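You operate a simulated robot arm through the tools that you are given. There is no shell and no other tool.

You run a simulated robot arm. Do the job below in one go: nothing can be reset, and whatever is moved stays where it is left.

## Task
Wind cord onto the winder up to the yellow ring.
Fine: stand the cord cone on its feed post first, free the brake, crank till the coil meets the ring, then lock the brake again.

The check looks at the end state, three seconds after you hand in, the way a careful person would. Anything else that was tipped, shoved, dropped, spilled or broken makes it a failure.

## Robot
A 7-joint arm with a two-finger parallel gripper, fixed in place. Base frame: the origin is on the floor under the middle of its stand, x ahead of it, y to its left, z up. Lengths are in mm, angles in rad, forces in N, time in s.
With the tool pointing down near the work surface it reaches from about 300 to 700 mm from the base axis. Its first joint turns from -1.152 to 1.152 rad. Payload 1.57 kg.
The TCP is the grasp point between the finger pads, 30 mm short of the fingertips. In the tool frame z runs along the fingers and y along their closing line. The gripper opens to 110 mm. The fingers are 24 mm wide and 12 mm thick; the gripper's body (48 by 112 mm) begins 78 mm behind the TCP.
Orientation is that of the tool frame in the base frame, as [roll, pitch, yaw] about the fixed x, y, z axes, in that order (R = Rz(yaw) Ry(pitch) Rx(roll)). With the fingers straight down and closing along the base's y, the tool's x points along the base's -x, its y along +y and its z along -z.

## Interface
- The arm moves only by the tool arm_command. Its argument "moves" is a list of rows, each a list of 7 numbers: the shift along the tool's x, y, z in mm, then the turn, a rotation vector about the tool's x, y, z in degrees, then the opening, from 0 (shut) to 1 (fully open). In form: [[dx, dy, dz, ax, ay, az, gripper], ...]. A call has 1 to 20 rows; each row shifts and turns the commanded pose from where the row before left it, along the tool's axes as they then stand. Each row takes 0.2 s and may step no farther than 50 mm and 0.15 rad from the row before; otherwise, or with a gripper value out of range, the whole call is refused. A pose out of reach is approached as far as the arm can. The call stops where the force on the tool passes 40 N (or 10 N more than at its start, if that is more) or the arm is blocked; 0.2 s more then pass. The fingers move at their own pace (about 108 mm/s each) and stop on an object; they squeeze with about 31 N. The grip force told is the motor's: it shows also when the fingers shut on nothing. Time passes only in rows, and 0.2 s behind the last, so rows that do not move let the fingers close. It gives the time, the measured TCP pose, the force on the tool (base axes), the opening and the grip force at its end, in the units of the frame above (readings bear some noise), with the torque about the TCP (base axes, N m) and any sound that the robot's microphone picked up.
- Cameras (640 x 400 px; columns grow to the right, rows downward): "scene" is fixed at [151.5, -395.2, 1375.9]; the picture's right is [0.80, -0.60, 0.00], its down [-0.43, -0.57, -0.70] and it looks along [0.42, 0.56, -0.72] (base axes); focal length 317 px, centre (320, 200). "wrist" rides on the gripper at [70, 16, -141] in the tool frame; the picture's right is [-0.23, 0.97, 0.00], its down [-0.86, -0.20, -0.48] and it looks along [-0.47, -0.11, 0.88] (tool axes); focal length 222 px, centre (320, 200). There is no depth. A picture from a camera that has moved, and an enlarged one, comes with that camera's place and axes in the base frame and with its lens. The place of the scene camera against the robot may be out by one fixed shift of up to 18 mm in any direction.
- capture(camera): a new picture of that camera. The clock stands still meanwhile.
- close_up(camera, box): a new picture of the part [left, top, right, bottom] of that camera's present view, enlarged. The clock stands still meanwhile.
- finish_job(): hands the job in; it is judged then, once.

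Places have to be worked out from the pictures, the camera data and where the tool is seen. Open the gripper and draw the arm clear of the work before you hand the job in, unless the task says otherwise.

The tools are called after "Request:" as name(argument=value, ...) on one line, values as JSON. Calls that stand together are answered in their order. arm_command: Moves the arm, as the interface text tells. Its arguments: {"type":"object","properties":{"moves":{"type":"array","items":{"type":"array","items":{"type":"number"}}}},"required":["moves"]} The other tools are called the same way: capture (camera) takes a picture; close_up (camera, box) takes an enlarged picture of a part of a camera's view; finish_job () hands the job in.

At the start:

```text
t: 0.0
tcp_pos: [334.1, 53.2, 1067.8]
tool_rot: [3.141, 0.0, -3.141]
wrist_force: [0.0, -0.4, 1.0]
torque: [0.0, -0.01, 0.02]
opening: 110.0
finger_force: 0.1
```

scene: 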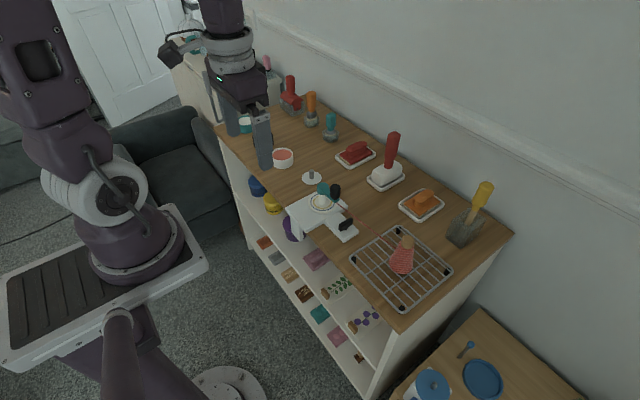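
wrist: 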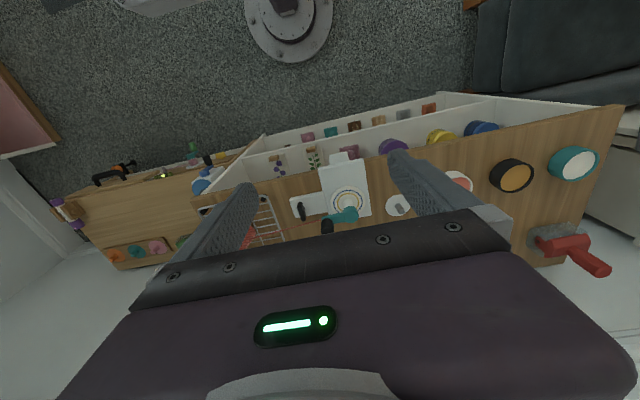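

I see a shelf top with a white winder (teal crank), a feed post disc beside it, and a red cord cone lying or standing on a wire rack. I will look at them enlarged first.

Request:
close_up(camera="scene", box=[270, 150, 370, 250])

Request:
close_up(camera="scene", box=[340, 210, 470, 320])

Request:
close_up(camera="wrist", box=[230, 130, 430, 255])

```text
4.00 times, centred on (320, 200) of scene
camera zoom: at [151.5, -395.2, 1375.9], right [0.8, -0.6, 0.0], down [-0.43, -0.57, -0.7], along [0.42, 0.56, -0.72], focal length 1270 px, centre (320, 200)
```

zoom: 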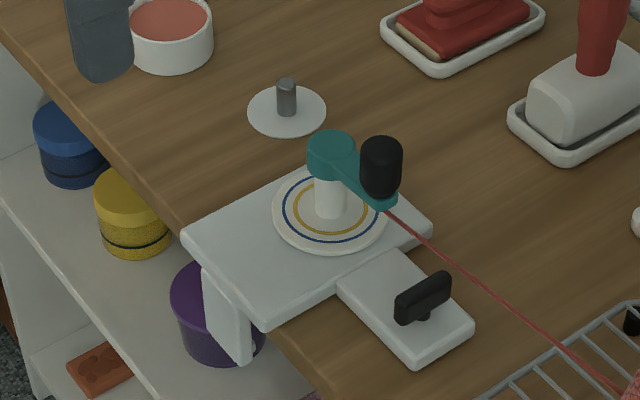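

```text
3.64 times, centred on (405, 265) of scene
camera zoom: at [151.5, -395.2, 1375.9], right [0.8, -0.6, 0.0], down [-0.43, -0.57, -0.7], along [0.42, 0.56, -0.72], focal length 1154 px, centre (11, -36)
```

zoom: 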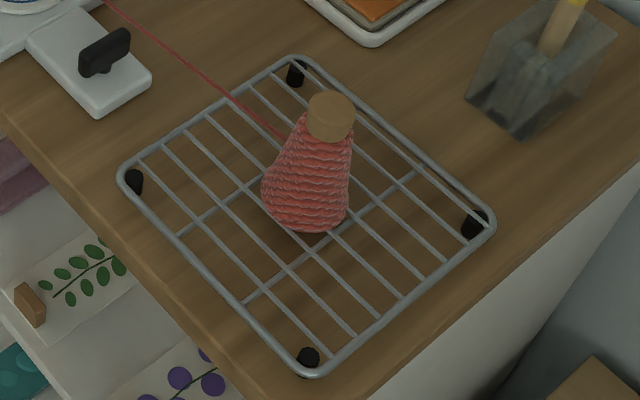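

```text
3.20 times, centred on (330, 192) of wrist
camera zoom: at [264.8, 69.7, 1209.7], right [0.23, 0.97, 0.0], down [0.86, -0.2, 0.48], along [0.47, -0.11, -0.88], focal length 711 px, centre (288, 224)
```

zoom: 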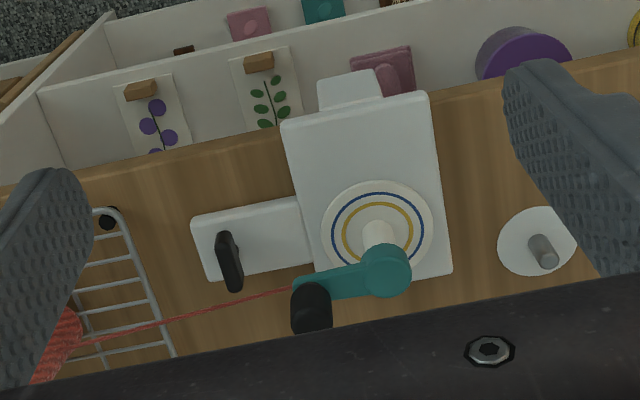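

The cone stands on the rack (about x 535, y -155), the winder hub is near (510, 74), and the feed post is near (555, 184). I move the wrist camera closer over the winder to see the rings, brake and any markings.

Request:
arm_command(moves=[[-26.5, 9.25, 34.5, 0, 0, 0, 1], [-26.5, 9.25, 34.5, 0, 0, 0, 1], [-26.5, 9.25, 34.5, 0, 0, 0, 1], [-26.5, 9.25, 34.5, 0, 0, 0, 1]])

Request:
capture(camera="wrist")

Request:
capture(camera="scene")

```text
t: 1.0
tcp_pos: [440.1, 90.4, 925.8]
tool_rot: [3.141, -0.001, 3.141]
wrist_force: [0.6, 0.1, -0.5]
torque: [0.03, -0.01, -0.02]
opening: 110.0
finger_force: 0.0
```

```text
taken
camera wrist: at [369.9, 106.2, 1069.2], right [0.23, 0.97, 0.0], down [0.85, -0.2, 0.48], along [0.47, -0.11, -0.88], focal length 222 px, centre (320, 200)
```

wrist: 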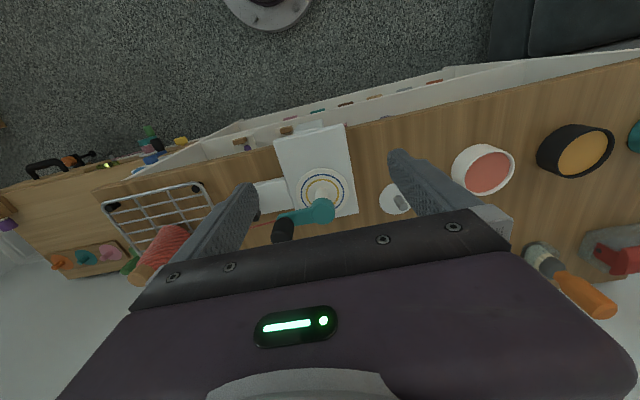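

```text
taken
```

scene: 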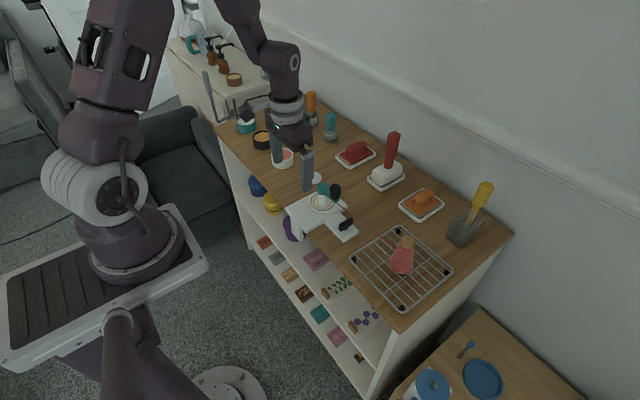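

The winder is visible between the fingers; I zoom in on it and its surroundings.

Request:
close_up(camera="wrist", box=[250, 115, 378, 250])

Request:
close_up(camera="wrist", box=[95, 170, 255, 290])

Request:
close_up(camera="wrist", box=[370, 160, 440, 230])

Request:
close_up(camera="scene", box=[275, 170, 365, 245])

```text
2.96 times, centred on (314, 182) of wrist
camera zoom: at [369.9, 106.2, 1069.2], right [0.23, 0.97, 0.0], down [0.85, -0.2, 0.48], along [0.47, -0.11, -0.88], focal length 658 px, centre (338, 252)
```

zoom: 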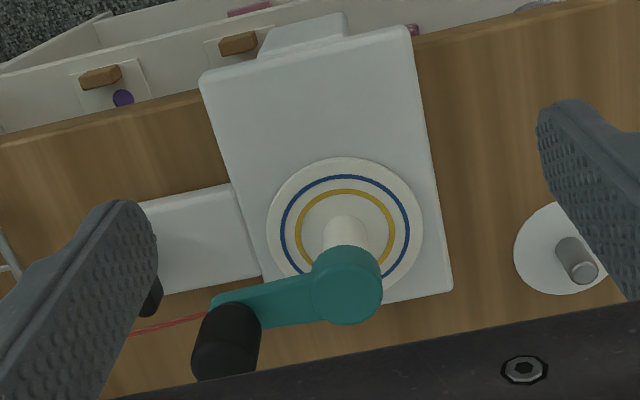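

```text
3.33 times, centred on (175, 230) of wrist
camera zoom: at [369.9, 106.2, 1069.2], right [0.23, 0.97, 0.0], down [0.85, -0.2, 0.48], along [0.47, -0.11, -0.88], focal length 740 px, centre (803, 100)
```

zoom: 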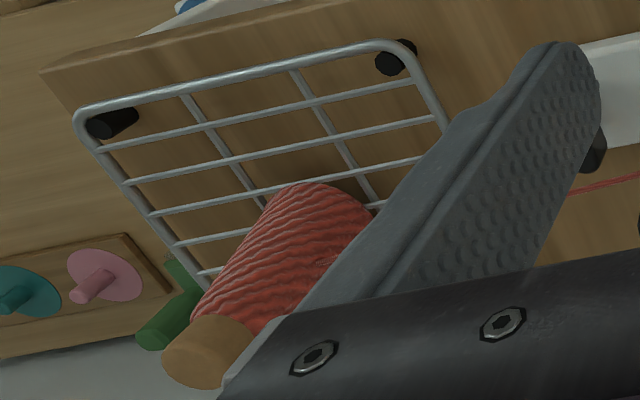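

```text
5.71 times, centred on (405, 195) of wrist
camera zoom: at [369.9, 106.2, 1069.2], right [0.23, 0.97, 0.0], down [0.85, -0.2, 0.48], along [0.47, -0.11, -0.88], focal length 1269 px, centre (-166, 229)
```

zoom: 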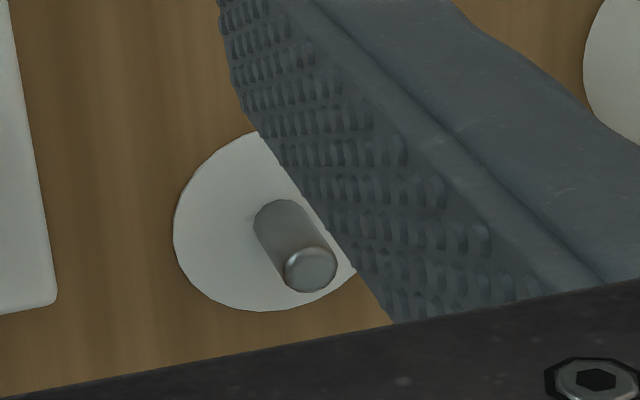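

```text
5.33 times, centred on (320, 208) of scene
camera zoom: at [151.5, -395.2, 1375.9], right [0.8, -0.6, 0.0], down [-0.43, -0.57, -0.7], along [0.42, 0.56, -0.72], focal length 1693 px, centre (320, 160)
```

zoom: 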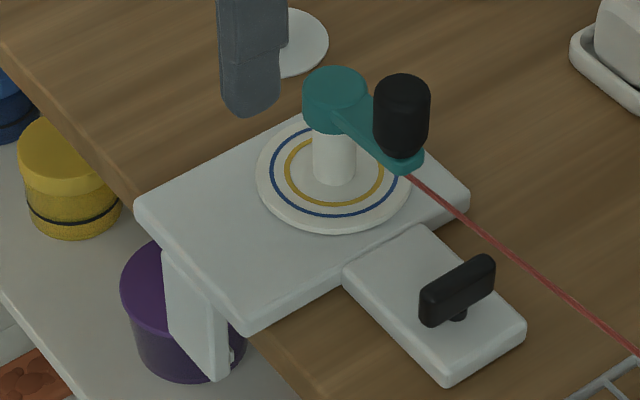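

The rings and crank are clear; the brake toggle is hidden behind a finger. I slide the arm sideways (toward -y) to look at the brake and cone.

Request:
arm_command(moves=[[10, -40, 0, 0, 0, 0, 1], [10, -40, 0, 0, 0, 0, 1], [10, -40, 0, 0, 0, 0, 1]])

Request:
capture(camera="wrist")

Request:
close_up(camera="wrist", box=[250, 115, 410, 215])

```text
t: 1.8
tcp_pos: [410.6, -31.2, 927.9]
tool_rot: [-3.14, 0.0, -3.141]
wrist_force: [-0.3, -0.1, -0.7]
torque: [-0.01, -0.01, 0.01]
opening: 110.1
finger_force: 0.1
```

```text
taken
camera wrist: at [340.6, -14.4, 1070.4], right [0.23, 0.97, 0.0], down [0.86, -0.2, 0.48], along [0.47, -0.11, -0.88], focal length 222 px, centre (320, 200)
```

wrist: 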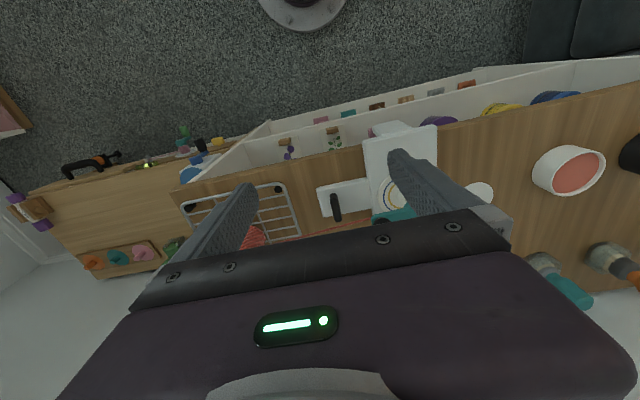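

```text
4.00 times, centred on (330, 165) of wrist
camera zoom: at [340.6, -14.4, 1070.4], right [0.23, 0.97, 0.0], down [0.86, -0.2, 0.48], along [0.47, -0.11, -0.88], focal length 888 px, centre (280, 340)
```

zoom: 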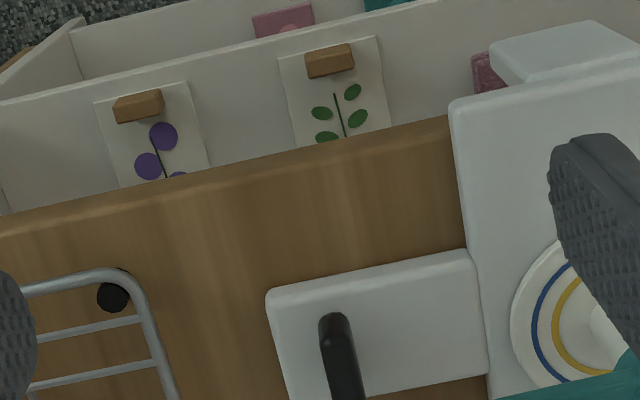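

The brake toggle is partly hidden by the picture's lower edge of the gripper. I shift forward 55 mm so the brake sits higher in the picture.

Request:
arm_command(moves=[[-28, -4, 0, 0, 0, 0, 1], [-28, -4, 0, 0, 0, 0, 1]])

Request:
close_up(camera="wrist", box=[250, 100, 410, 200])

Request:
capture(camera="wrist")

```text
t: 2.4
tcp_pos: [467.4, -38.0, 928.6]
tool_rot: [3.141, 0.0, -3.139]
wrist_force: [-1.2, 0.6, 0.8]
torque: [-0.01, 0.0, 0.0]
opening: 109.8
finger_force: 0.0
```

```text
4.00 times, centred on (330, 150) of wrist
camera zoom: at [397.4, -21.6, 1070.9], right [0.23, 0.97, 0.0], down [0.86, -0.2, 0.48], along [0.47, -0.11, -0.88], focal length 888 px, centre (280, 400)
```

zoom: 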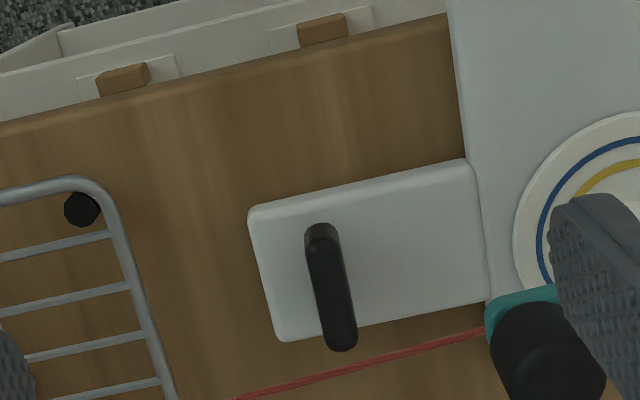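

```text
taken
camera wrist: at [397.4, -21.6, 1070.9], right [0.23, 0.97, 0.0], down [0.86, -0.2, 0.48], along [0.47, -0.11, -0.88], focal length 222 px, centre (320, 200)
```

wrist: 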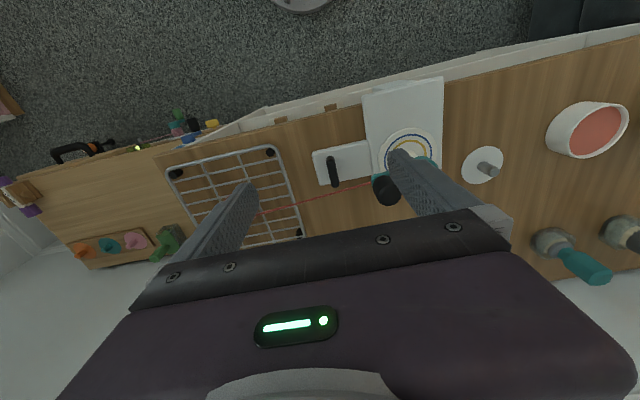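

The brake toggle lies along x at about (507, -30), top z ≈ 793; the feed post stands at about (558, 184) on a table at z ≈ 760. Next I move up and over toward the cone to measure it.

Request:
arm_command(moves=[[10, -34, -30, 0, 0, 0, 1], [10, -34, -30, 0, 0, 0, 1], [10, -34, -30, 0, 0, 0, 1]])

Request:
capture(camera="wrist")

Request:
close_up(camera="wrist", box=[250, 115, 410, 215])

```text
t: 3.2
tcp_pos: [437.8, -142.0, 1019.1]
tool_rot: [-3.14, 0.001, -3.14]
wrist_force: [-0.4, 0.3, 0.3]
torque: [0.01, -0.03, 0.02]
opening: 110.1
finger_force: 0.0
```

```text
taken
camera wrist: at [367.6, -125.0, 1162.5], right [0.23, 0.97, 0.0], down [0.86, -0.2, 0.48], along [0.47, -0.11, -0.88], focal length 222 px, centre (320, 200)
```

wrist: 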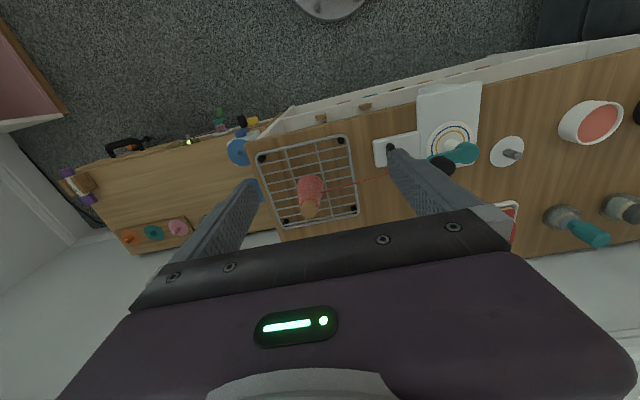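

```text
4.00 times, centred on (330, 165) of wrist
camera zoom: at [367.6, -125.0, 1162.5], right [0.23, 0.97, 0.0], down [0.86, -0.2, 0.48], along [0.47, -0.11, -0.88], focal length 888 px, centre (280, 340)
```

zoom: 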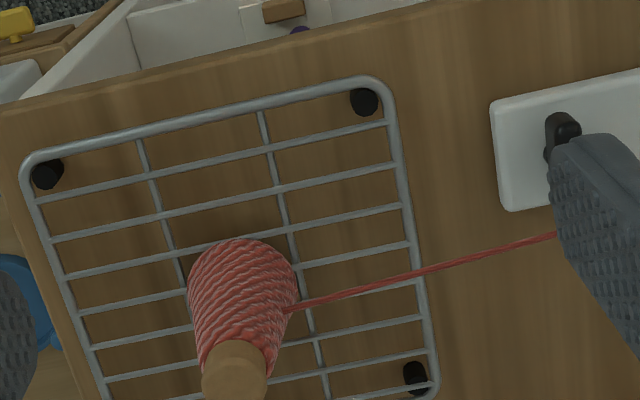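

The cone stands upright on the rack with its wooden top up. I zoom on it fully to get its top and base.

Request:
close_up(camera="wrist", box=[270, 160, 350, 235])

Request:
close_up(camera="scene", box=[370, 225, 440, 285])

```text
5.33 times, centred on (310, 198) of wrist
camera zoom: at [367.6, -125.0, 1162.5], right [0.23, 0.97, 0.0], down [0.86, -0.2, 0.48], along [0.47, -0.11, -0.88], focal length 1185 px, centre (373, 213)
```

zoom: 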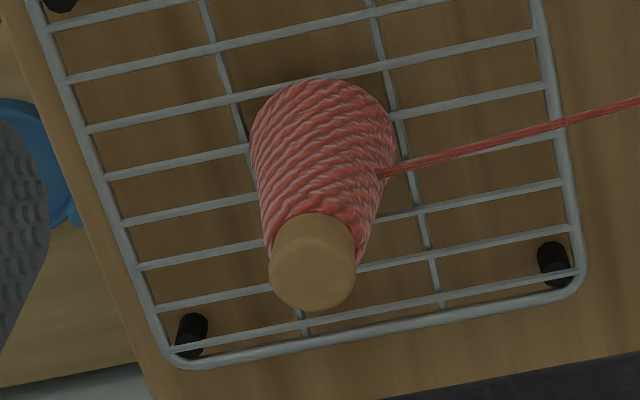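

```text
6.67 times, centred on (405, 255) of scene
camera zoom: at [151.5, -395.2, 1375.9], right [0.8, -0.6, 0.0], down [-0.43, -0.57, -0.7], along [0.42, 0.56, -0.72], focal length 2116 px, centre (-247, -167)
```

zoom: 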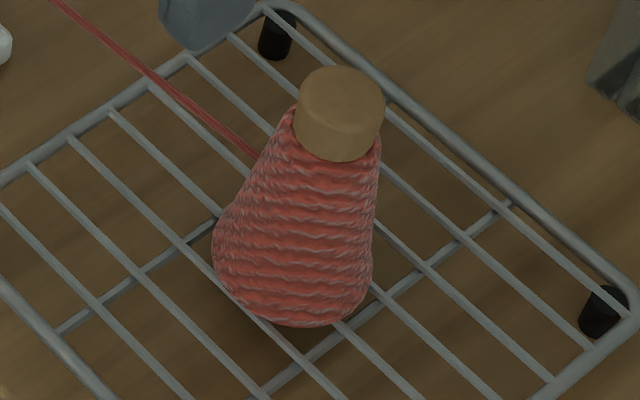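

The cone's wooden cap is ~26 mm wide, centred near (539, -183) with its top at z ≈ 866, and the base is ~52 mm wide. I move straight above it to z ≈ 960 for a check view.

Request:
arm_command(moves=[[-33.8, -13.8, 19.7, 0, 0, 0, 1], [-33.8, -13.8, 19.7, 0, 0, 0, 1], [-33.8, -13.8, 19.7, 0, 0, 0, 1]])

Request:
capture(camera="wrist")

Request:
close_up(camera="wrist", box=[270, 120, 370, 220])

Request:
close_up(camera="scene", box=[350, 180, 470, 290])

```text
t: 4.0
tcp_pos: [539.2, -180.8, 958.9]
tool_rot: [3.141, -0.001, -3.14]
wrist_force: [0.0, -1.0, -0.1]
torque: [0.03, 0.02, -0.02]
opening: 110.3
finger_force: 0.1
```

```text
taken
camera wrist: at [469.2, -164.6, 1101.8], right [0.23, 0.97, 0.0], down [0.85, -0.2, 0.48], along [0.47, -0.11, -0.88], focal length 222 px, centre (320, 200)
```

wrist: 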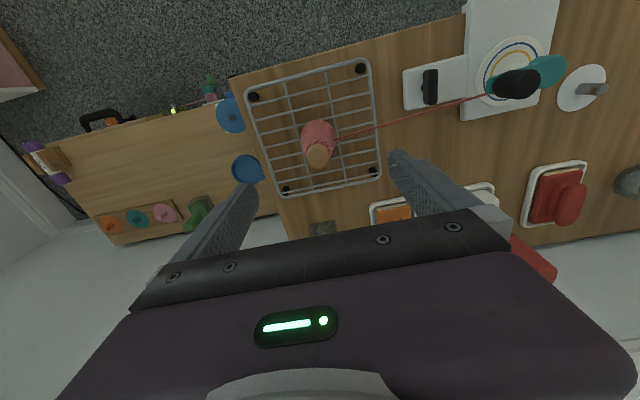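

```text
4.00 times, centred on (320, 170) of wrist
camera zoom: at [469.2, -164.6, 1101.8], right [0.23, 0.97, 0.0], down [0.85, -0.2, 0.48], along [0.47, -0.11, -0.88], focal length 888 px, centre (320, 320)
```

zoom: 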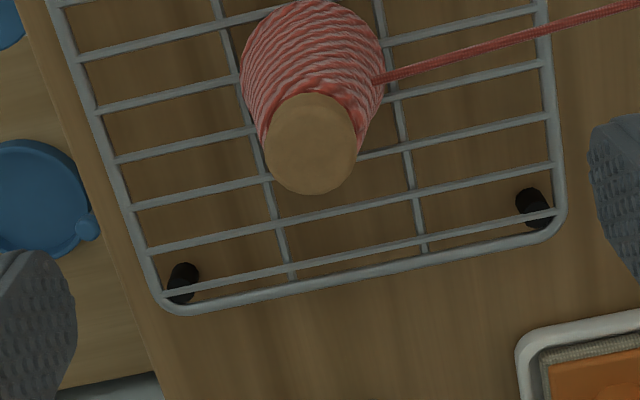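

```text
3.64 times, centred on (410, 235) of scene
camera zoom: at [151.5, -395.2, 1375.9], right [0.8, -0.6, 0.0], down [-0.43, -0.57, -0.7], along [0.42, 0.56, -0.72], focal length 1154 px, centre (-7, 73)
```

zoom: 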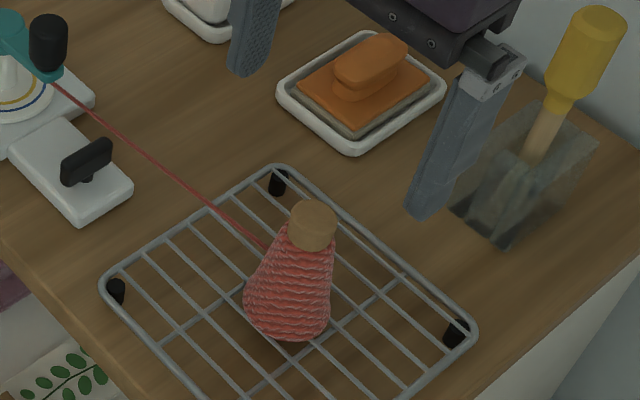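

The cap appears about 4 mm ahead and 4 mm toward -y from the tool axis. I correct and lower 50 mm (fingertips still above the cap), then look again.

Request:
arm_command(moves=[[-4, -4, 20, 0, 0, 0, 1], [0, 0, 30, 0, 0, 0, 1], [0, 0, 0, 0, 0, 0, 0.7]])

Request:
capture(camera="wrist")

Request:
close_up(camera="wrist", box=[270, 130, 370, 230])

Request:
close_up(camera="scene", box=[350, 180, 470, 290])

```text
t: 4.8
tcp_pos: [542.2, -185.2, 910.1]
tool_rot: [3.141, 0.001, -3.141]
wrist_force: [0.3, 0.1, 0.3]
torque: [-0.01, -0.03, -0.01]
opening: 76.5
finger_force: 0.0
```

```text
taken
camera wrist: at [471.5, -168.4, 1052.3], right [0.23, 0.97, 0.0], down [0.86, -0.2, 0.48], along [0.47, -0.11, -0.88], focal length 222 px, centre (320, 200)
```

wrist: 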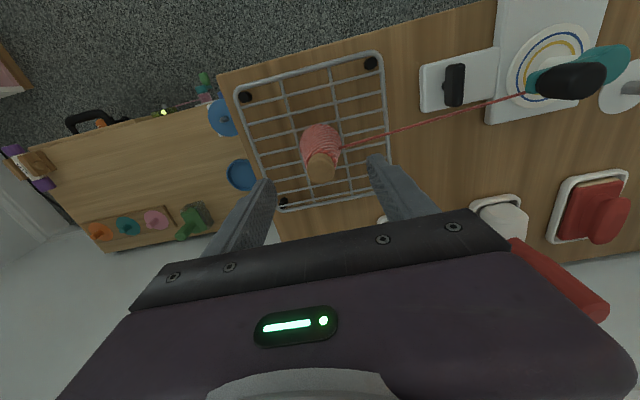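

```text
4.00 times, centred on (320, 180) of wrist
camera zoom: at [471.5, -168.4, 1052.3], right [0.23, 0.97, 0.0], down [0.86, -0.2, 0.48], along [0.47, -0.11, -0.88], focal length 888 px, centre (320, 280)
```

zoom: 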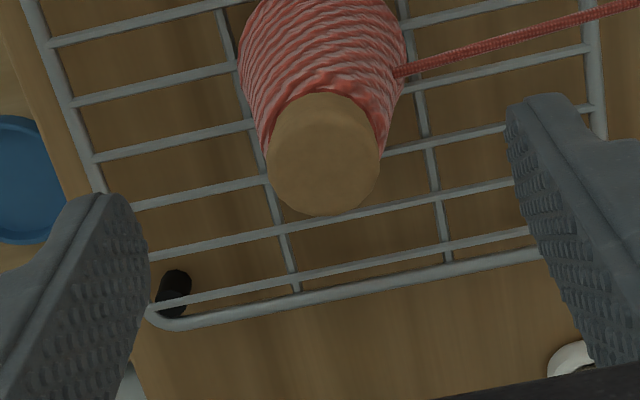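

```text
3.64 times, centred on (410, 235) of scene
camera zoom: at [151.5, -395.2, 1375.9], right [0.8, -0.6, 0.0], down [-0.43, -0.57, -0.7], along [0.42, 0.56, -0.72], focal length 1154 px, centre (-7, 73)
```

zoom: 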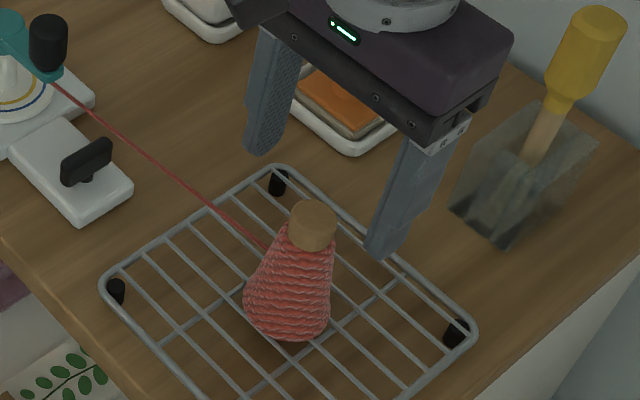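

The cap is centred within ~1–2 mm of the tool axis, its top about 48–53 mm below the TCP. I lower 32 mm so the tips flank the cap, and check before closing.

Request:
arm_command(moves=[[-1.5, 0, 16, 0, 0, 0, 0.55], [0, 0, 16, 0, 0, 0, 0.55], [0, 0, 0, 0, 0, 0, 0.55]])

Request:
close_up(camera="wrist", box=[260, 130, 380, 230])

Request:
close_up(camera="scene", box=[370, 200, 450, 280])

```text
t: 5.6
tcp_pos: [543.1, -185.1, 876.9]
tool_rot: [-3.142, 0.0, -3.141]
wrist_force: [0.5, 0.2, 0.5]
torque: [-0.01, 0.0, 0.0]
opening: 60.6
finger_force: 0.0
```

```text
4.00 times, centred on (320, 180) of wrist
camera zoom: at [473.1, -168.3, 1020.6], right [0.23, 0.97, 0.0], down [0.86, -0.2, 0.48], along [0.47, -0.11, -0.88], focal length 888 px, centre (320, 280)
```

zoom: 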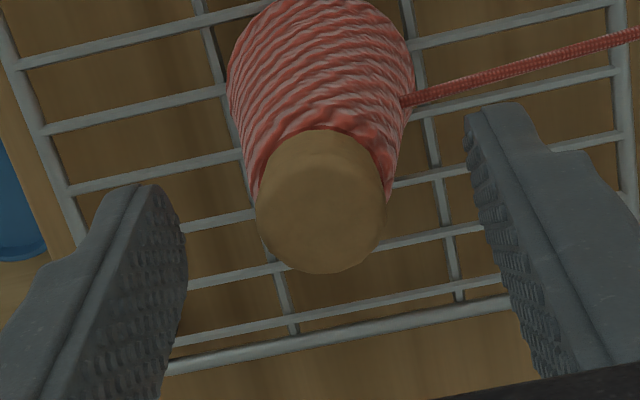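

```text
5.00 times, centred on (410, 240) of scene
camera zoom: at [151.5, -395.2, 1375.9], right [0.8, -0.6, 0.0], down [-0.43, -0.57, -0.7], along [0.42, 0.56, -0.72], focal length 1587 px, centre (-130, 0)
```

zoom: 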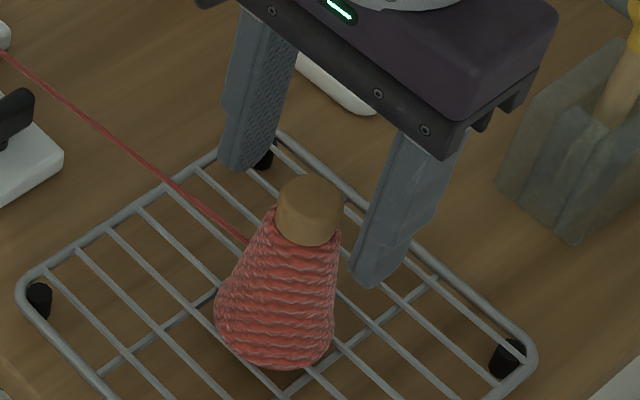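

The cap is centred and its top sits ~22 mm below the TCP. I go 4 mm deeper with a 1.3 mm forward nudge, then close on the cap.

Request:
arm_command(moves=[[-1.3, 0, 4, 0, 0, 0, 0.55], [0, 0, 0, 0, 0, 0, 0.3], [0, 0, 0, 0, 0, 0, 0.15], [0, 0, 0, 0, 0, 0, 0.1], [0, 0, 0, 0, 0, 0, 0.1]])

Request:
close_up(camera="wrist", box=[260, 130, 380, 230])

Request:
close_up(camera="scene", box=[370, 200, 450, 280])

```text
t: 6.8
tcp_pos: [544.3, -184.6, 874.1]
tool_rot: [3.14, 0.002, -3.14]
wrist_force: [0.3, 1.0, 1.6]
torque: [0.06, -0.09, 0.0]
opening: 24.8
finger_force: 31.6
```

```text
4.00 times, centred on (320, 180) of wrist
camera zoom: at [474.2, -168.8, 1016.4], right [0.23, 0.97, 0.0], down [0.85, -0.2, 0.48], along [0.47, -0.11, -0.88], focal length 888 px, centre (320, 280)
```

zoom: 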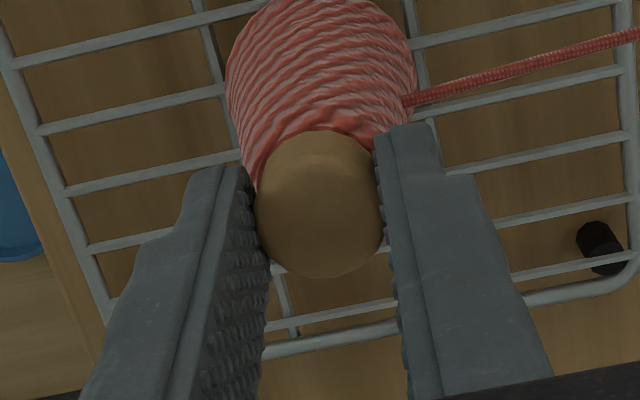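

```text
5.00 times, centred on (410, 240) of scene
camera zoom: at [151.5, -395.2, 1375.9], right [0.8, -0.6, 0.0], down [-0.43, -0.57, -0.7], along [0.42, 0.56, -0.72], focal length 1587 px, centre (-130, 0)
```

zoom: 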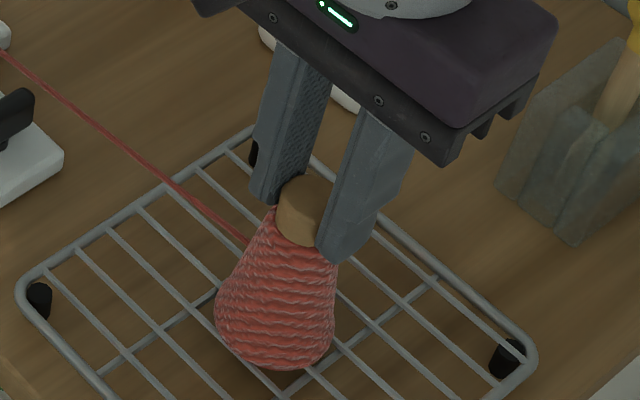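

The fingers stopped at 24.8 mm with full grip on the cap. I lift straight up 36 mm and check that the cone came along.

Request:
arm_command(moves=[[0, 0, -6, 0, 0, 0, 0.1], [0, 0, -10, 0, 0, 0, 0.1], [0, 0, -10, 0, 0, 0, 0.1], [0, 0, -10, 0, 0, 0, 0.1], [0, 0, 0, 0, 0, 0, 0.1]])

Request:
capture(camera="wrist")

Request:
close_up(camera="scene", box=[290, 160, 470, 300])

```text
t: 8.0
tcp_pos: [546.9, -184.7, 909.6]
tool_rot: [3.141, -0.002, -3.141]
wrist_force: [-0.5, -0.1, -0.7]
torque: [-0.01, -0.02, 0.0]
opening: 24.7
finger_force: 31.1
```

```text
taken
camera wrist: at [475.8, -168.5, 1052.2], right [0.23, 0.97, 0.0], down [0.86, -0.2, 0.48], along [0.47, -0.11, -0.88], focal length 222 px, centre (320, 200)
```

wrist: 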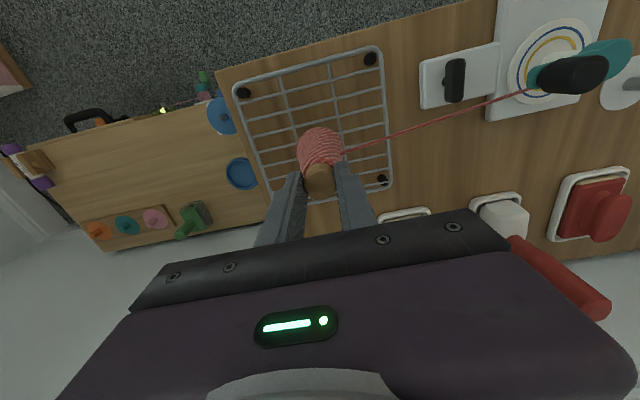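

```text
2.86 times, centred on (380, 230) of scene
camera zoom: at [151.5, -395.2, 1375.9], right [0.8, -0.6, 0.0], down [-0.43, -0.57, -0.7], along [0.42, 0.56, -0.72], focal length 907 px, centre (149, 114)
```

zoom: 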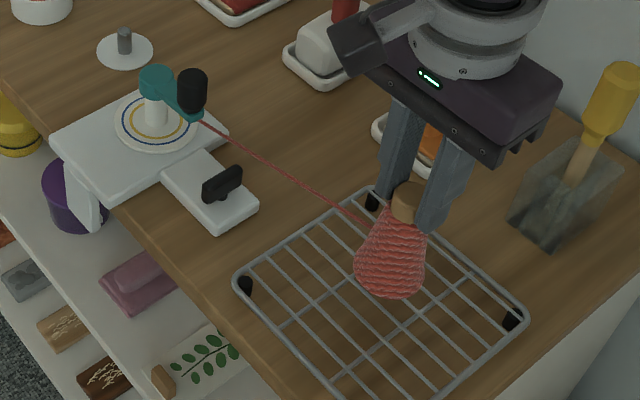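

The cone hangs cleanly in the grip. I carry it forward to x≈600 and along +y behind the winder, keeping between winder and trays.

Request:
arm_command(moves=[[-28, 0, 0, 0, 0, 0, 0.1], [-28, 0, 0, 0, 0, 0, 0.1], [0, 30, 0, 0, 0, 0, 0.1], [0, 30, 0, 0, 0, 0, 0.1], [0, 30, 0, 0, 0, 0, 0.1], [0, 30, 0, 0, 0, 0, 0.1], [0, 30, 0, 0, 0, 0, 0.1], [0, 0, 0, 0, 0, 0, 0.1]])

Request:
capture(camera="scene")

Request:
capture(camera="wrist")

```text
t: 9.8
tcp_pos: [601.3, -34.8, 908.6]
tool_rot: [-3.14, 0.002, -3.141]
wrist_force: [0.0, 1.2, -1.4]
torque: [-0.02, 0.03, -0.02]
opening: 24.9
finger_force: 30.9
```

```text
taken
```

scene: 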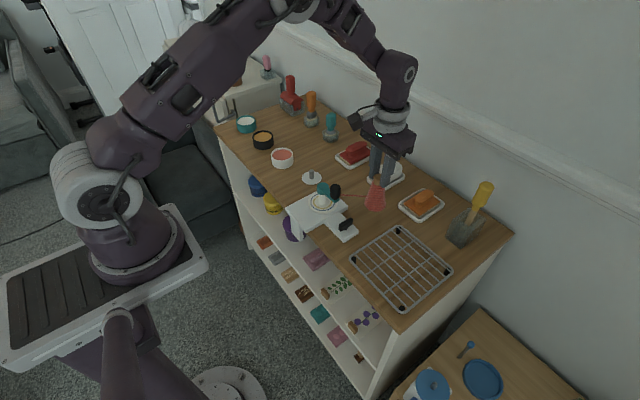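

```text
taken
camera wrist: at [530.6, -18.6, 1052.6], right [0.23, 0.97, 0.0], down [0.86, -0.2, 0.48], along [0.47, -0.11, -0.88], focal length 222 px, centre (320, 200)
```

wrist: 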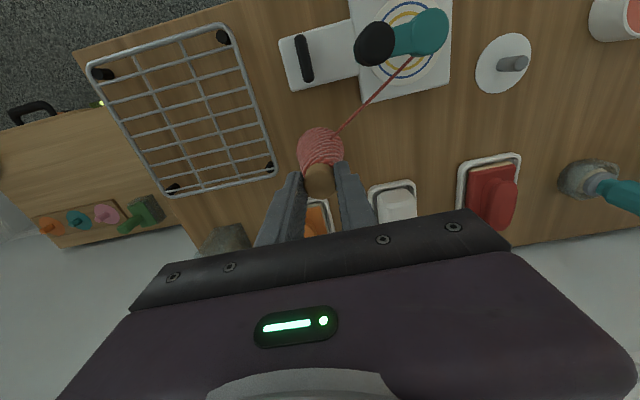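

The cone clears everything and the cord runs to the hub beneath the crank arm. I continue along +y to about y = 182 at x ≈ 600.

Request:
arm_command(moves=[[0, 31, 0, 0, 0, 0, 0.1], [0, 31, 0, 0, 0, 0, 0.1], [0, 31, 0, 0, 0, 0, 0.1], [0, 31, 0, 0, 0, 0, 0.1], [0, 31, 0, 0, 0, 0, 0.1], [0, 31, 0, 0, 0, 0, 0.1], [0, 31, 0, 0, 0, 0, 0.1], [0, 0, 0, 0, 0, 0, 0.1]])

Request:
capture(camera="wrist")

Request:
close_up(camera="scene", box=[270, 120, 400, 230])

Request:
close_up(camera="wrist", box=[260, 60, 380, 220])

```text
t: 11.6
tcp_pos: [601.9, 179.9, 908.7]
tool_rot: [-3.141, 0.0, -3.141]
wrist_force: [-0.2, -0.1, -1.7]
torque: [0.0, -0.01, 0.03]
opening: 25.0
finger_force: 31.4
```

```text
taken
camera wrist: at [531.1, 197.7, 1052.0], right [0.23, 0.97, 0.0], down [0.86, -0.2, 0.48], along [0.47, -0.11, -0.88], focal length 222 px, centre (320, 200)
```

wrist: 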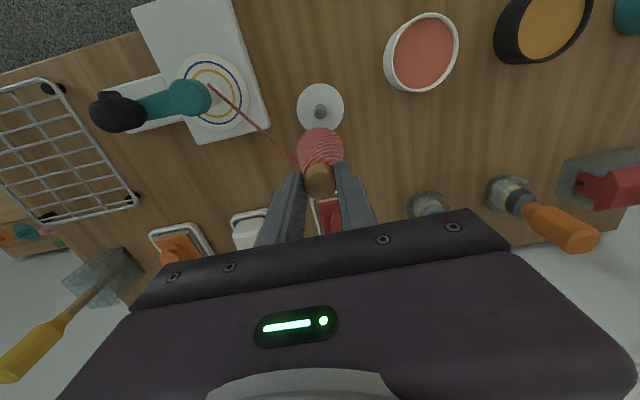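

```text
3.64 times, centred on (335, 175) of scene
camera zoom: at [151.5, -395.2, 1375.9], right [0.8, -0.6, 0.0], down [-0.43, -0.57, -0.7], along [0.42, 0.56, -0.72], focal length 1154 px, centre (266, 291)
```

zoom: 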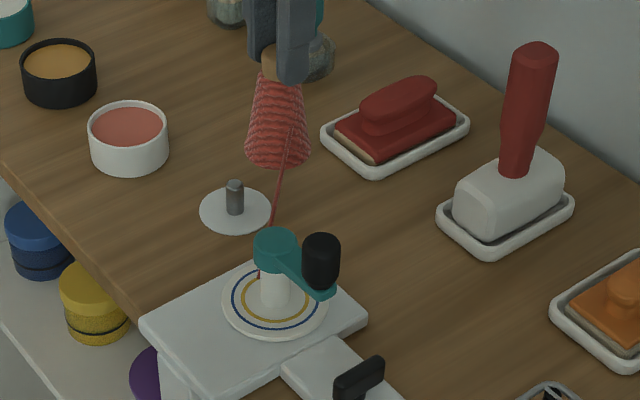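

```text
2.50 times, centred on (320, 140) of wrist
camera zoom: at [531.1, 197.7, 1052.0], right [0.23, 0.97, 0.0], down [0.86, -0.2, 0.48], along [0.47, -0.11, -0.88], focal length 555 px, centre (320, 350)
```

zoom: 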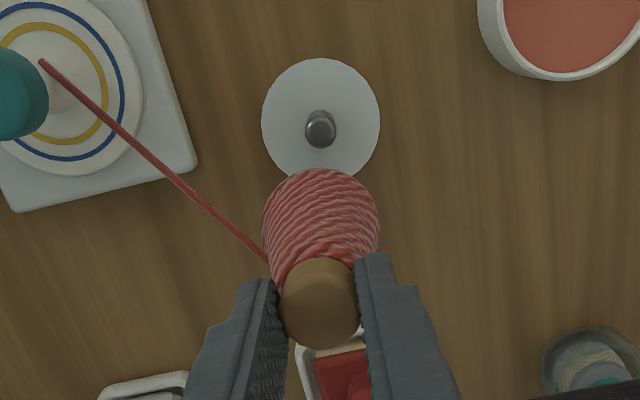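

The view straight down on the post is very good: post and cone lie in the same picture column. I enlarge it to measure the pin and the disc finely.

Request:
close_up(camera="wrist", box=[290, 75, 350, 140])

Request:
close_up(camera="wrist", box=[280, 120, 360, 205])

Request:
close_up(camera="wrist", box=[80, 30, 280, 160])

```text
6.15 times, centred on (320, 108) of wrist
camera zoom: at [531.1, 197.7, 1052.0], right [0.23, 0.97, 0.0], down [0.86, -0.2, 0.48], along [0.47, -0.11, -0.88], focal length 1367 px, centre (320, 769)
```

zoom: 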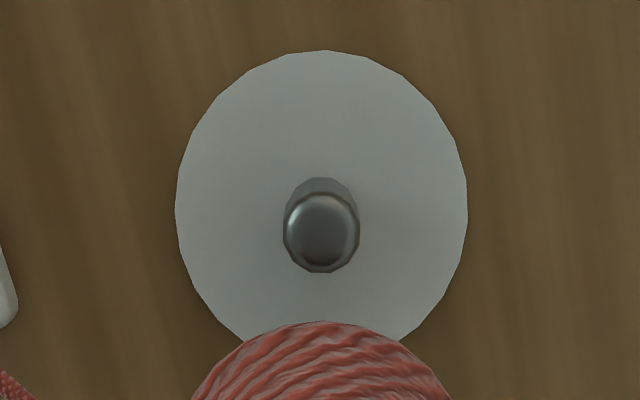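

```text
4.71 times, centred on (320, 162) of wrist
camera zoom: at [531.1, 197.7, 1052.0], right [0.23, 0.97, 0.0], down [0.86, -0.2, 0.48], along [0.47, -0.11, -0.88], focal length 1045 px, centre (320, 376)
```

zoom: 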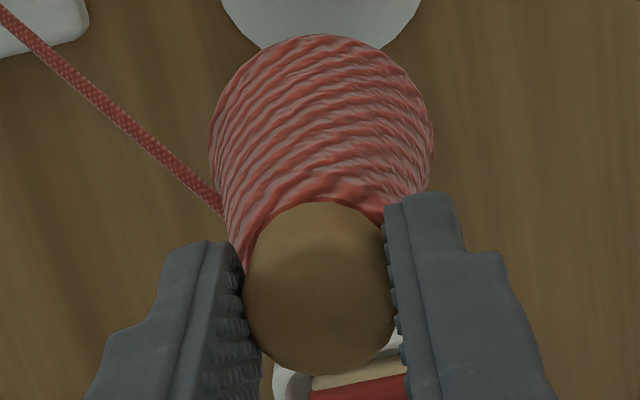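

```text
3.08 times, centred on (180, 95) of wrist
camera zoom: at [531.1, 197.7, 1052.0], right [0.23, 0.97, 0.0], down [0.86, -0.2, 0.48], along [0.47, -0.11, -0.88], focal length 684 px, centre (751, 523)
```

zoom: 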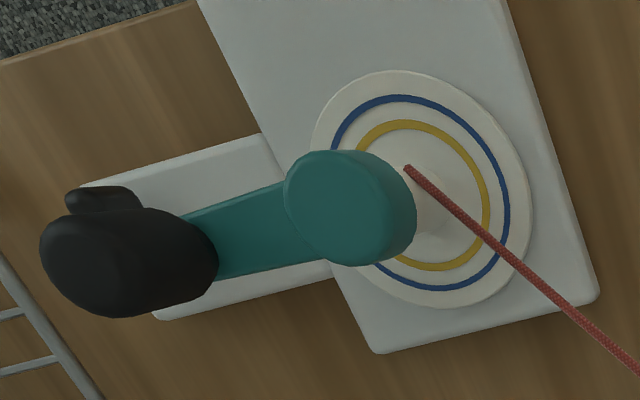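

The pin (≈14 mm wide, top z ≈ 789) lies 38–39 mm back from the cone's axis along the picture column. I shift by (-37.5, +8.8) mm to stand the cone over it, then check from both cameras.

Request:
arm_command(moves=[[18.75, 4.4, 0, 0, 0, 0, 0.1], [18.75, 4.4, 0, 0, 0, 0, 0.1], [0, 0, 0, 0, 0, 0, 0.1]])

Request:
close_up(camera="wrist", box=[270, 110, 370, 200])

Request:
close_up(camera="scene", box=[280, 110, 360, 200])

```text
t: 12.4
tcp_pos: [564.2, 189.2, 909.8]
tool_rot: [-3.141, 0.0, 3.142]
wrist_force: [-0.1, 0.0, -1.5]
torque: [0.02, 0.05, 0.01]
opening: 25.1
finger_force: 31.2
```

```text
4.44 times, centred on (320, 155) of wrist
camera zoom: at [493.6, 205.5, 1052.0], right [0.23, 0.97, 0.0], down [0.86, -0.2, 0.48], along [0.47, -0.11, -0.88], focal length 987 px, centre (320, 400)
```

zoom: 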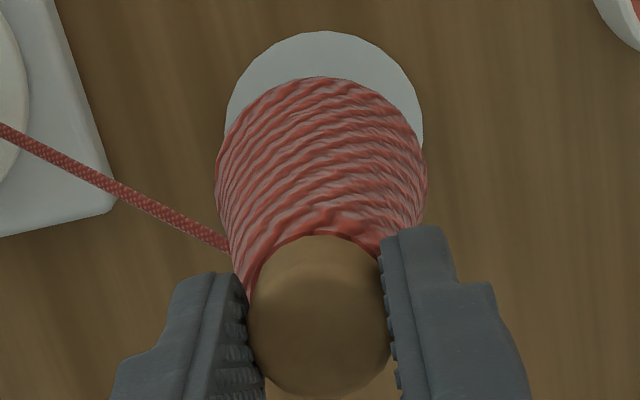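

```text
4.44 times, centred on (320, 155) of scene
camera zoom: at [151.5, -395.2, 1375.9], right [0.8, -0.6, 0.0], down [-0.43, -0.57, -0.7], along [0.42, 0.56, -0.72], focal length 1411 px, centre (320, 400)
```

zoom: 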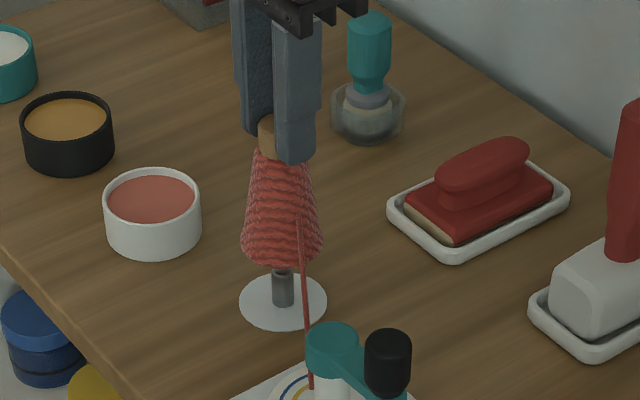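

Cone is over the pin within about 1 mm. I make a small (-0.7, +0.6) correction and lower 15 mm, watching force.

Request:
arm_command(moves=[[0.7, 0.6, 5, 0, 0, 0, 0.1], [0, 0, 5, 0, 0, 0, 0.1], [0, 0, 5, 0, 0, 0, 0.1], [0, 0, 0, 0, 0, 0, 0.1]])

Request:
close_up(camera="wrist", box=[270, 110, 370, 200])

Request:
close_up(camera="scene", box=[290, 140, 340, 190])

```text
t: 13.4
tcp_pos: [562.0, 190.4, 894.5]
tool_rot: [-3.141, 0.0, 3.142]
wrist_force: [-0.9, -0.1, -0.8]
torque: [-0.01, 0.01, -0.02]
opening: 25.0
finger_force: 30.9
```

```text
4.44 times, centred on (320, 155) of wrist
camera zoom: at [492.4, 206.7, 1037.8], right [0.23, 0.97, 0.0], down [0.86, -0.2, 0.48], along [0.47, -0.11, -0.88], focal length 987 px, centre (320, 400)
```

zoom: 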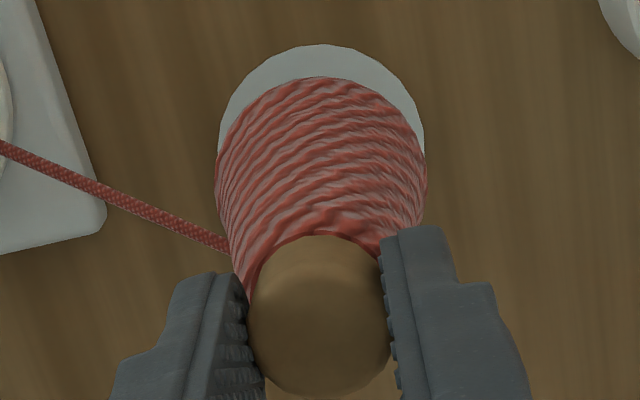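

```text
8.00 times, centred on (315, 165) of scene
camera zoom: at [151.5, -395.2, 1375.9], right [0.8, -0.6, 0.0], down [-0.43, -0.57, -0.7], along [0.42, 0.56, -0.72], focal length 2539 px, centre (360, 480)
```

zoom: 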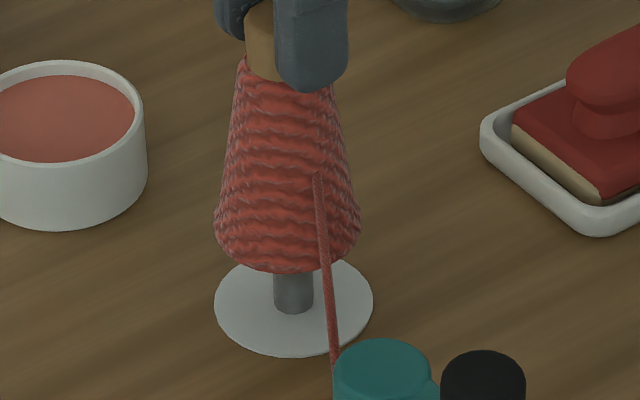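

Scene view says the cone is ~1.5 mm short along +x while the wrist view says centred; I nudge +1 mm in x and lower in small steps, watching the force.

Request:
arm_command(moves=[[-1.0, 0, 2, 0, 0, 0, 0.1], [0, 0, 2, 0, 0, 0, 0.1], [0, 0, 2, 0, 0, 0, 0.1], [0, 0, 2, 0, 0, 0, 0.1], [0, 0, 2, 0, 0, 0, 0.1], [0, 0, 0, 0, 0, 0, 0.1]])

Request:
close_up(camera="scene", box=[290, 140, 340, 190])

Request:
close_up(camera="wrist", box=[270, 110, 370, 200])

```text
t: 14.8
tcp_pos: [564.3, 191.4, 884.5]
tool_rot: [-3.141, 0.001, -3.14]
wrist_force: [0.3, -0.3, -1.2]
torque: [0.03, -0.04, -0.01]
opening: 25.0
finger_force: 31.1
```

```text
8.00 times, centred on (315, 165) of scene
camera zoom: at [151.5, -395.2, 1375.9], right [0.8, -0.6, 0.0], down [-0.43, -0.57, -0.7], along [0.42, 0.56, -0.72], focal length 2539 px, centre (360, 480)
```

zoom: 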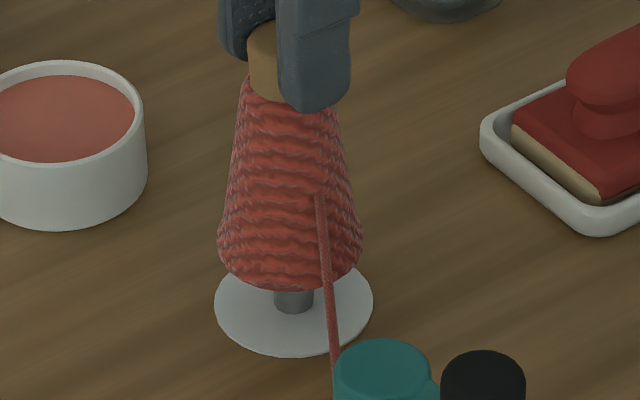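

```text
4.44 times, centred on (320, 155) of wrist
camera zoom: at [494.0, 207.6, 1027.7], right [0.23, 0.97, 0.0], down [0.86, -0.2, 0.48], along [0.47, -0.11, -0.88], focal length 987 px, centre (320, 400)
```

zoom: 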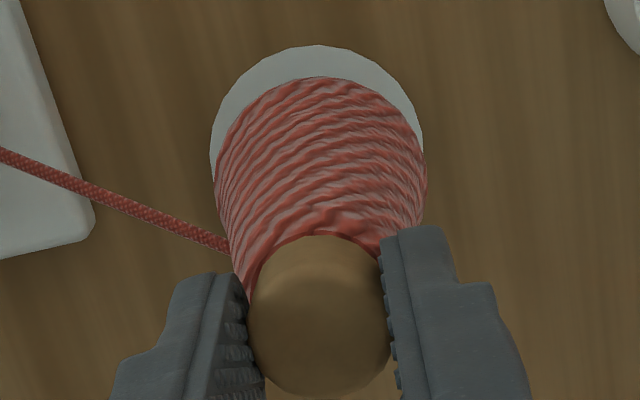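

The cone base is about level with the pin top with no contact force; wrist view shows it ~1.3 mm too far toward +y. I correct and lower further in 2 mm steps.

Request:
arm_command(moves=[[0, -1.3, 0, 0, 0, 0, 0.1], [0, 0, 2, 0, 0, 0, 0.1], [0, 0, 2, 0, 0, 0, 0.1], [0, 0, 2, 0, 0, 0, 0.1], [0, 0, 0, 0, 0, 0, 0.1]])

Request:
close_up(camera="scene", box=[290, 140, 340, 190])

Request:
close_up(camera="wrist", box=[270, 110, 370, 200])

```text
t: 16.0
tcp_pos: [564.1, 189.8, 879.4]
tool_rot: [-3.141, -0.002, -3.141]
wrist_force: [-0.1, 0.2, -1.6]
torque: [-0.03, 0.01, -0.03]
opening: 25.1
finger_force: 31.0
```

```text
8.00 times, centred on (315, 165) of scene
camera zoom: at [151.5, -395.2, 1375.9], right [0.8, -0.6, 0.0], down [-0.43, -0.57, -0.7], along [0.42, 0.56, -0.72], focal length 2539 px, centre (360, 480)
```

zoom: 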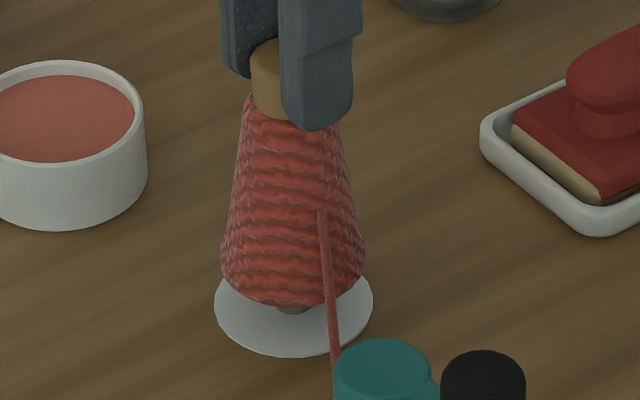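

```text
4.44 times, centred on (320, 155) of wrist
camera zoom: at [493.9, 206.0, 1021.3], right [0.23, 0.97, 0.0], down [0.86, -0.2, 0.48], along [0.47, -0.11, -0.88], focal length 987 px, centre (320, 400)
```

zoom: 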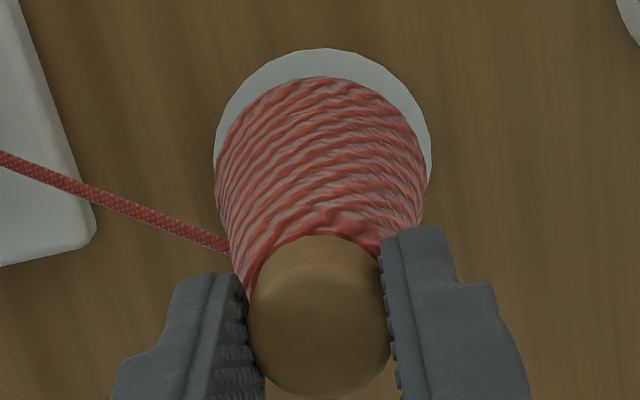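

The base is now below the pin top with no resistance, so the pin is in the hole. I keep lowering in small steps toward the disc.

Request:
arm_command(moves=[[0, 0, 2, 0, 0, 0, 0.1], [0, 0, 2, 0, 0, 0, 0.1], [0, 0, 2, 0, 0, 0, 0.1], [0, 0, 2, 0, 0, 0, 0.1], [0, 0, 2, 0, 0, 0, 0.1], [0, 0, 2, 0, 0, 0, 0.1], [0, 0, 0, 0, 0, 0, 0.1]])

Request:
close_up(camera="scene", box=[290, 140, 340, 190])

```text
t: 17.6
tcp_pos: [564.7, 190.5, 865.8]
tool_rot: [3.141, 0.002, -3.141]
wrist_force: [-0.4, 0.1, -1.9]
torque: [-0.03, -0.05, 0.0]
opening: 24.9
finger_force: 30.9
```

```text
8.00 times, centred on (315, 165) of scene
camera zoom: at [151.5, -395.2, 1375.9], right [0.8, -0.6, 0.0], down [-0.43, -0.57, -0.7], along [0.42, 0.56, -0.72], focal length 2539 px, centre (360, 480)
```

zoom: 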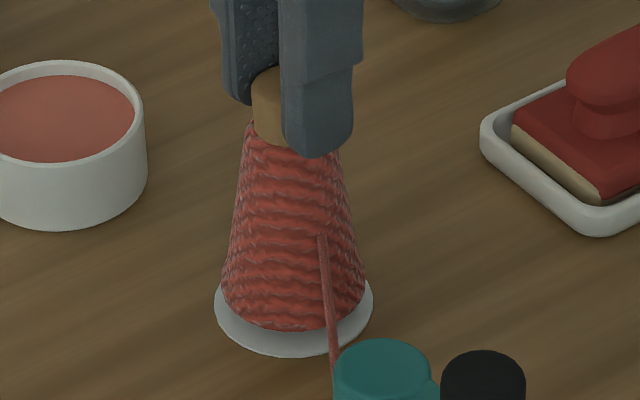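

Still about 5–6 mm above the disc. I lower in 1 mm steps until contact shows.

Request:
arm_command(moves=[[0, 0, 1.5, 0, 0, 0, 0.1], [0, 0, 1.5, 0, 0, 0, 0.1], [0, 0, 1, 0, 0, 0, 0.1], [0, 0, 1, 0, 0, 0, 0.1], [0, 0, 0, 0, 0, 0, 0.1]])

Request:
close_up(camera="scene", box=[290, 140, 340, 190])

```text
t: 18.8
tcp_pos: [563.3, 189.3, 862.9]
tool_rot: [-3.141, 0.0, 3.141]
wrist_force: [-0.3, 0.0, -0.7]
torque: [-0.03, 0.02, -0.05]
opening: 24.8
finger_force: 30.9
```

```text
8.00 times, centred on (315, 165) of scene
camera zoom: at [151.5, -395.2, 1375.9], right [0.8, -0.6, 0.0], down [-0.43, -0.57, -0.7], along [0.42, 0.56, -0.72], focal length 2539 px, centre (360, 480)
```

zoom: 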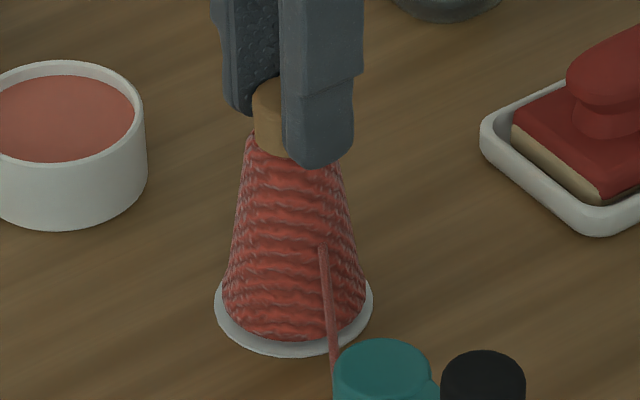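

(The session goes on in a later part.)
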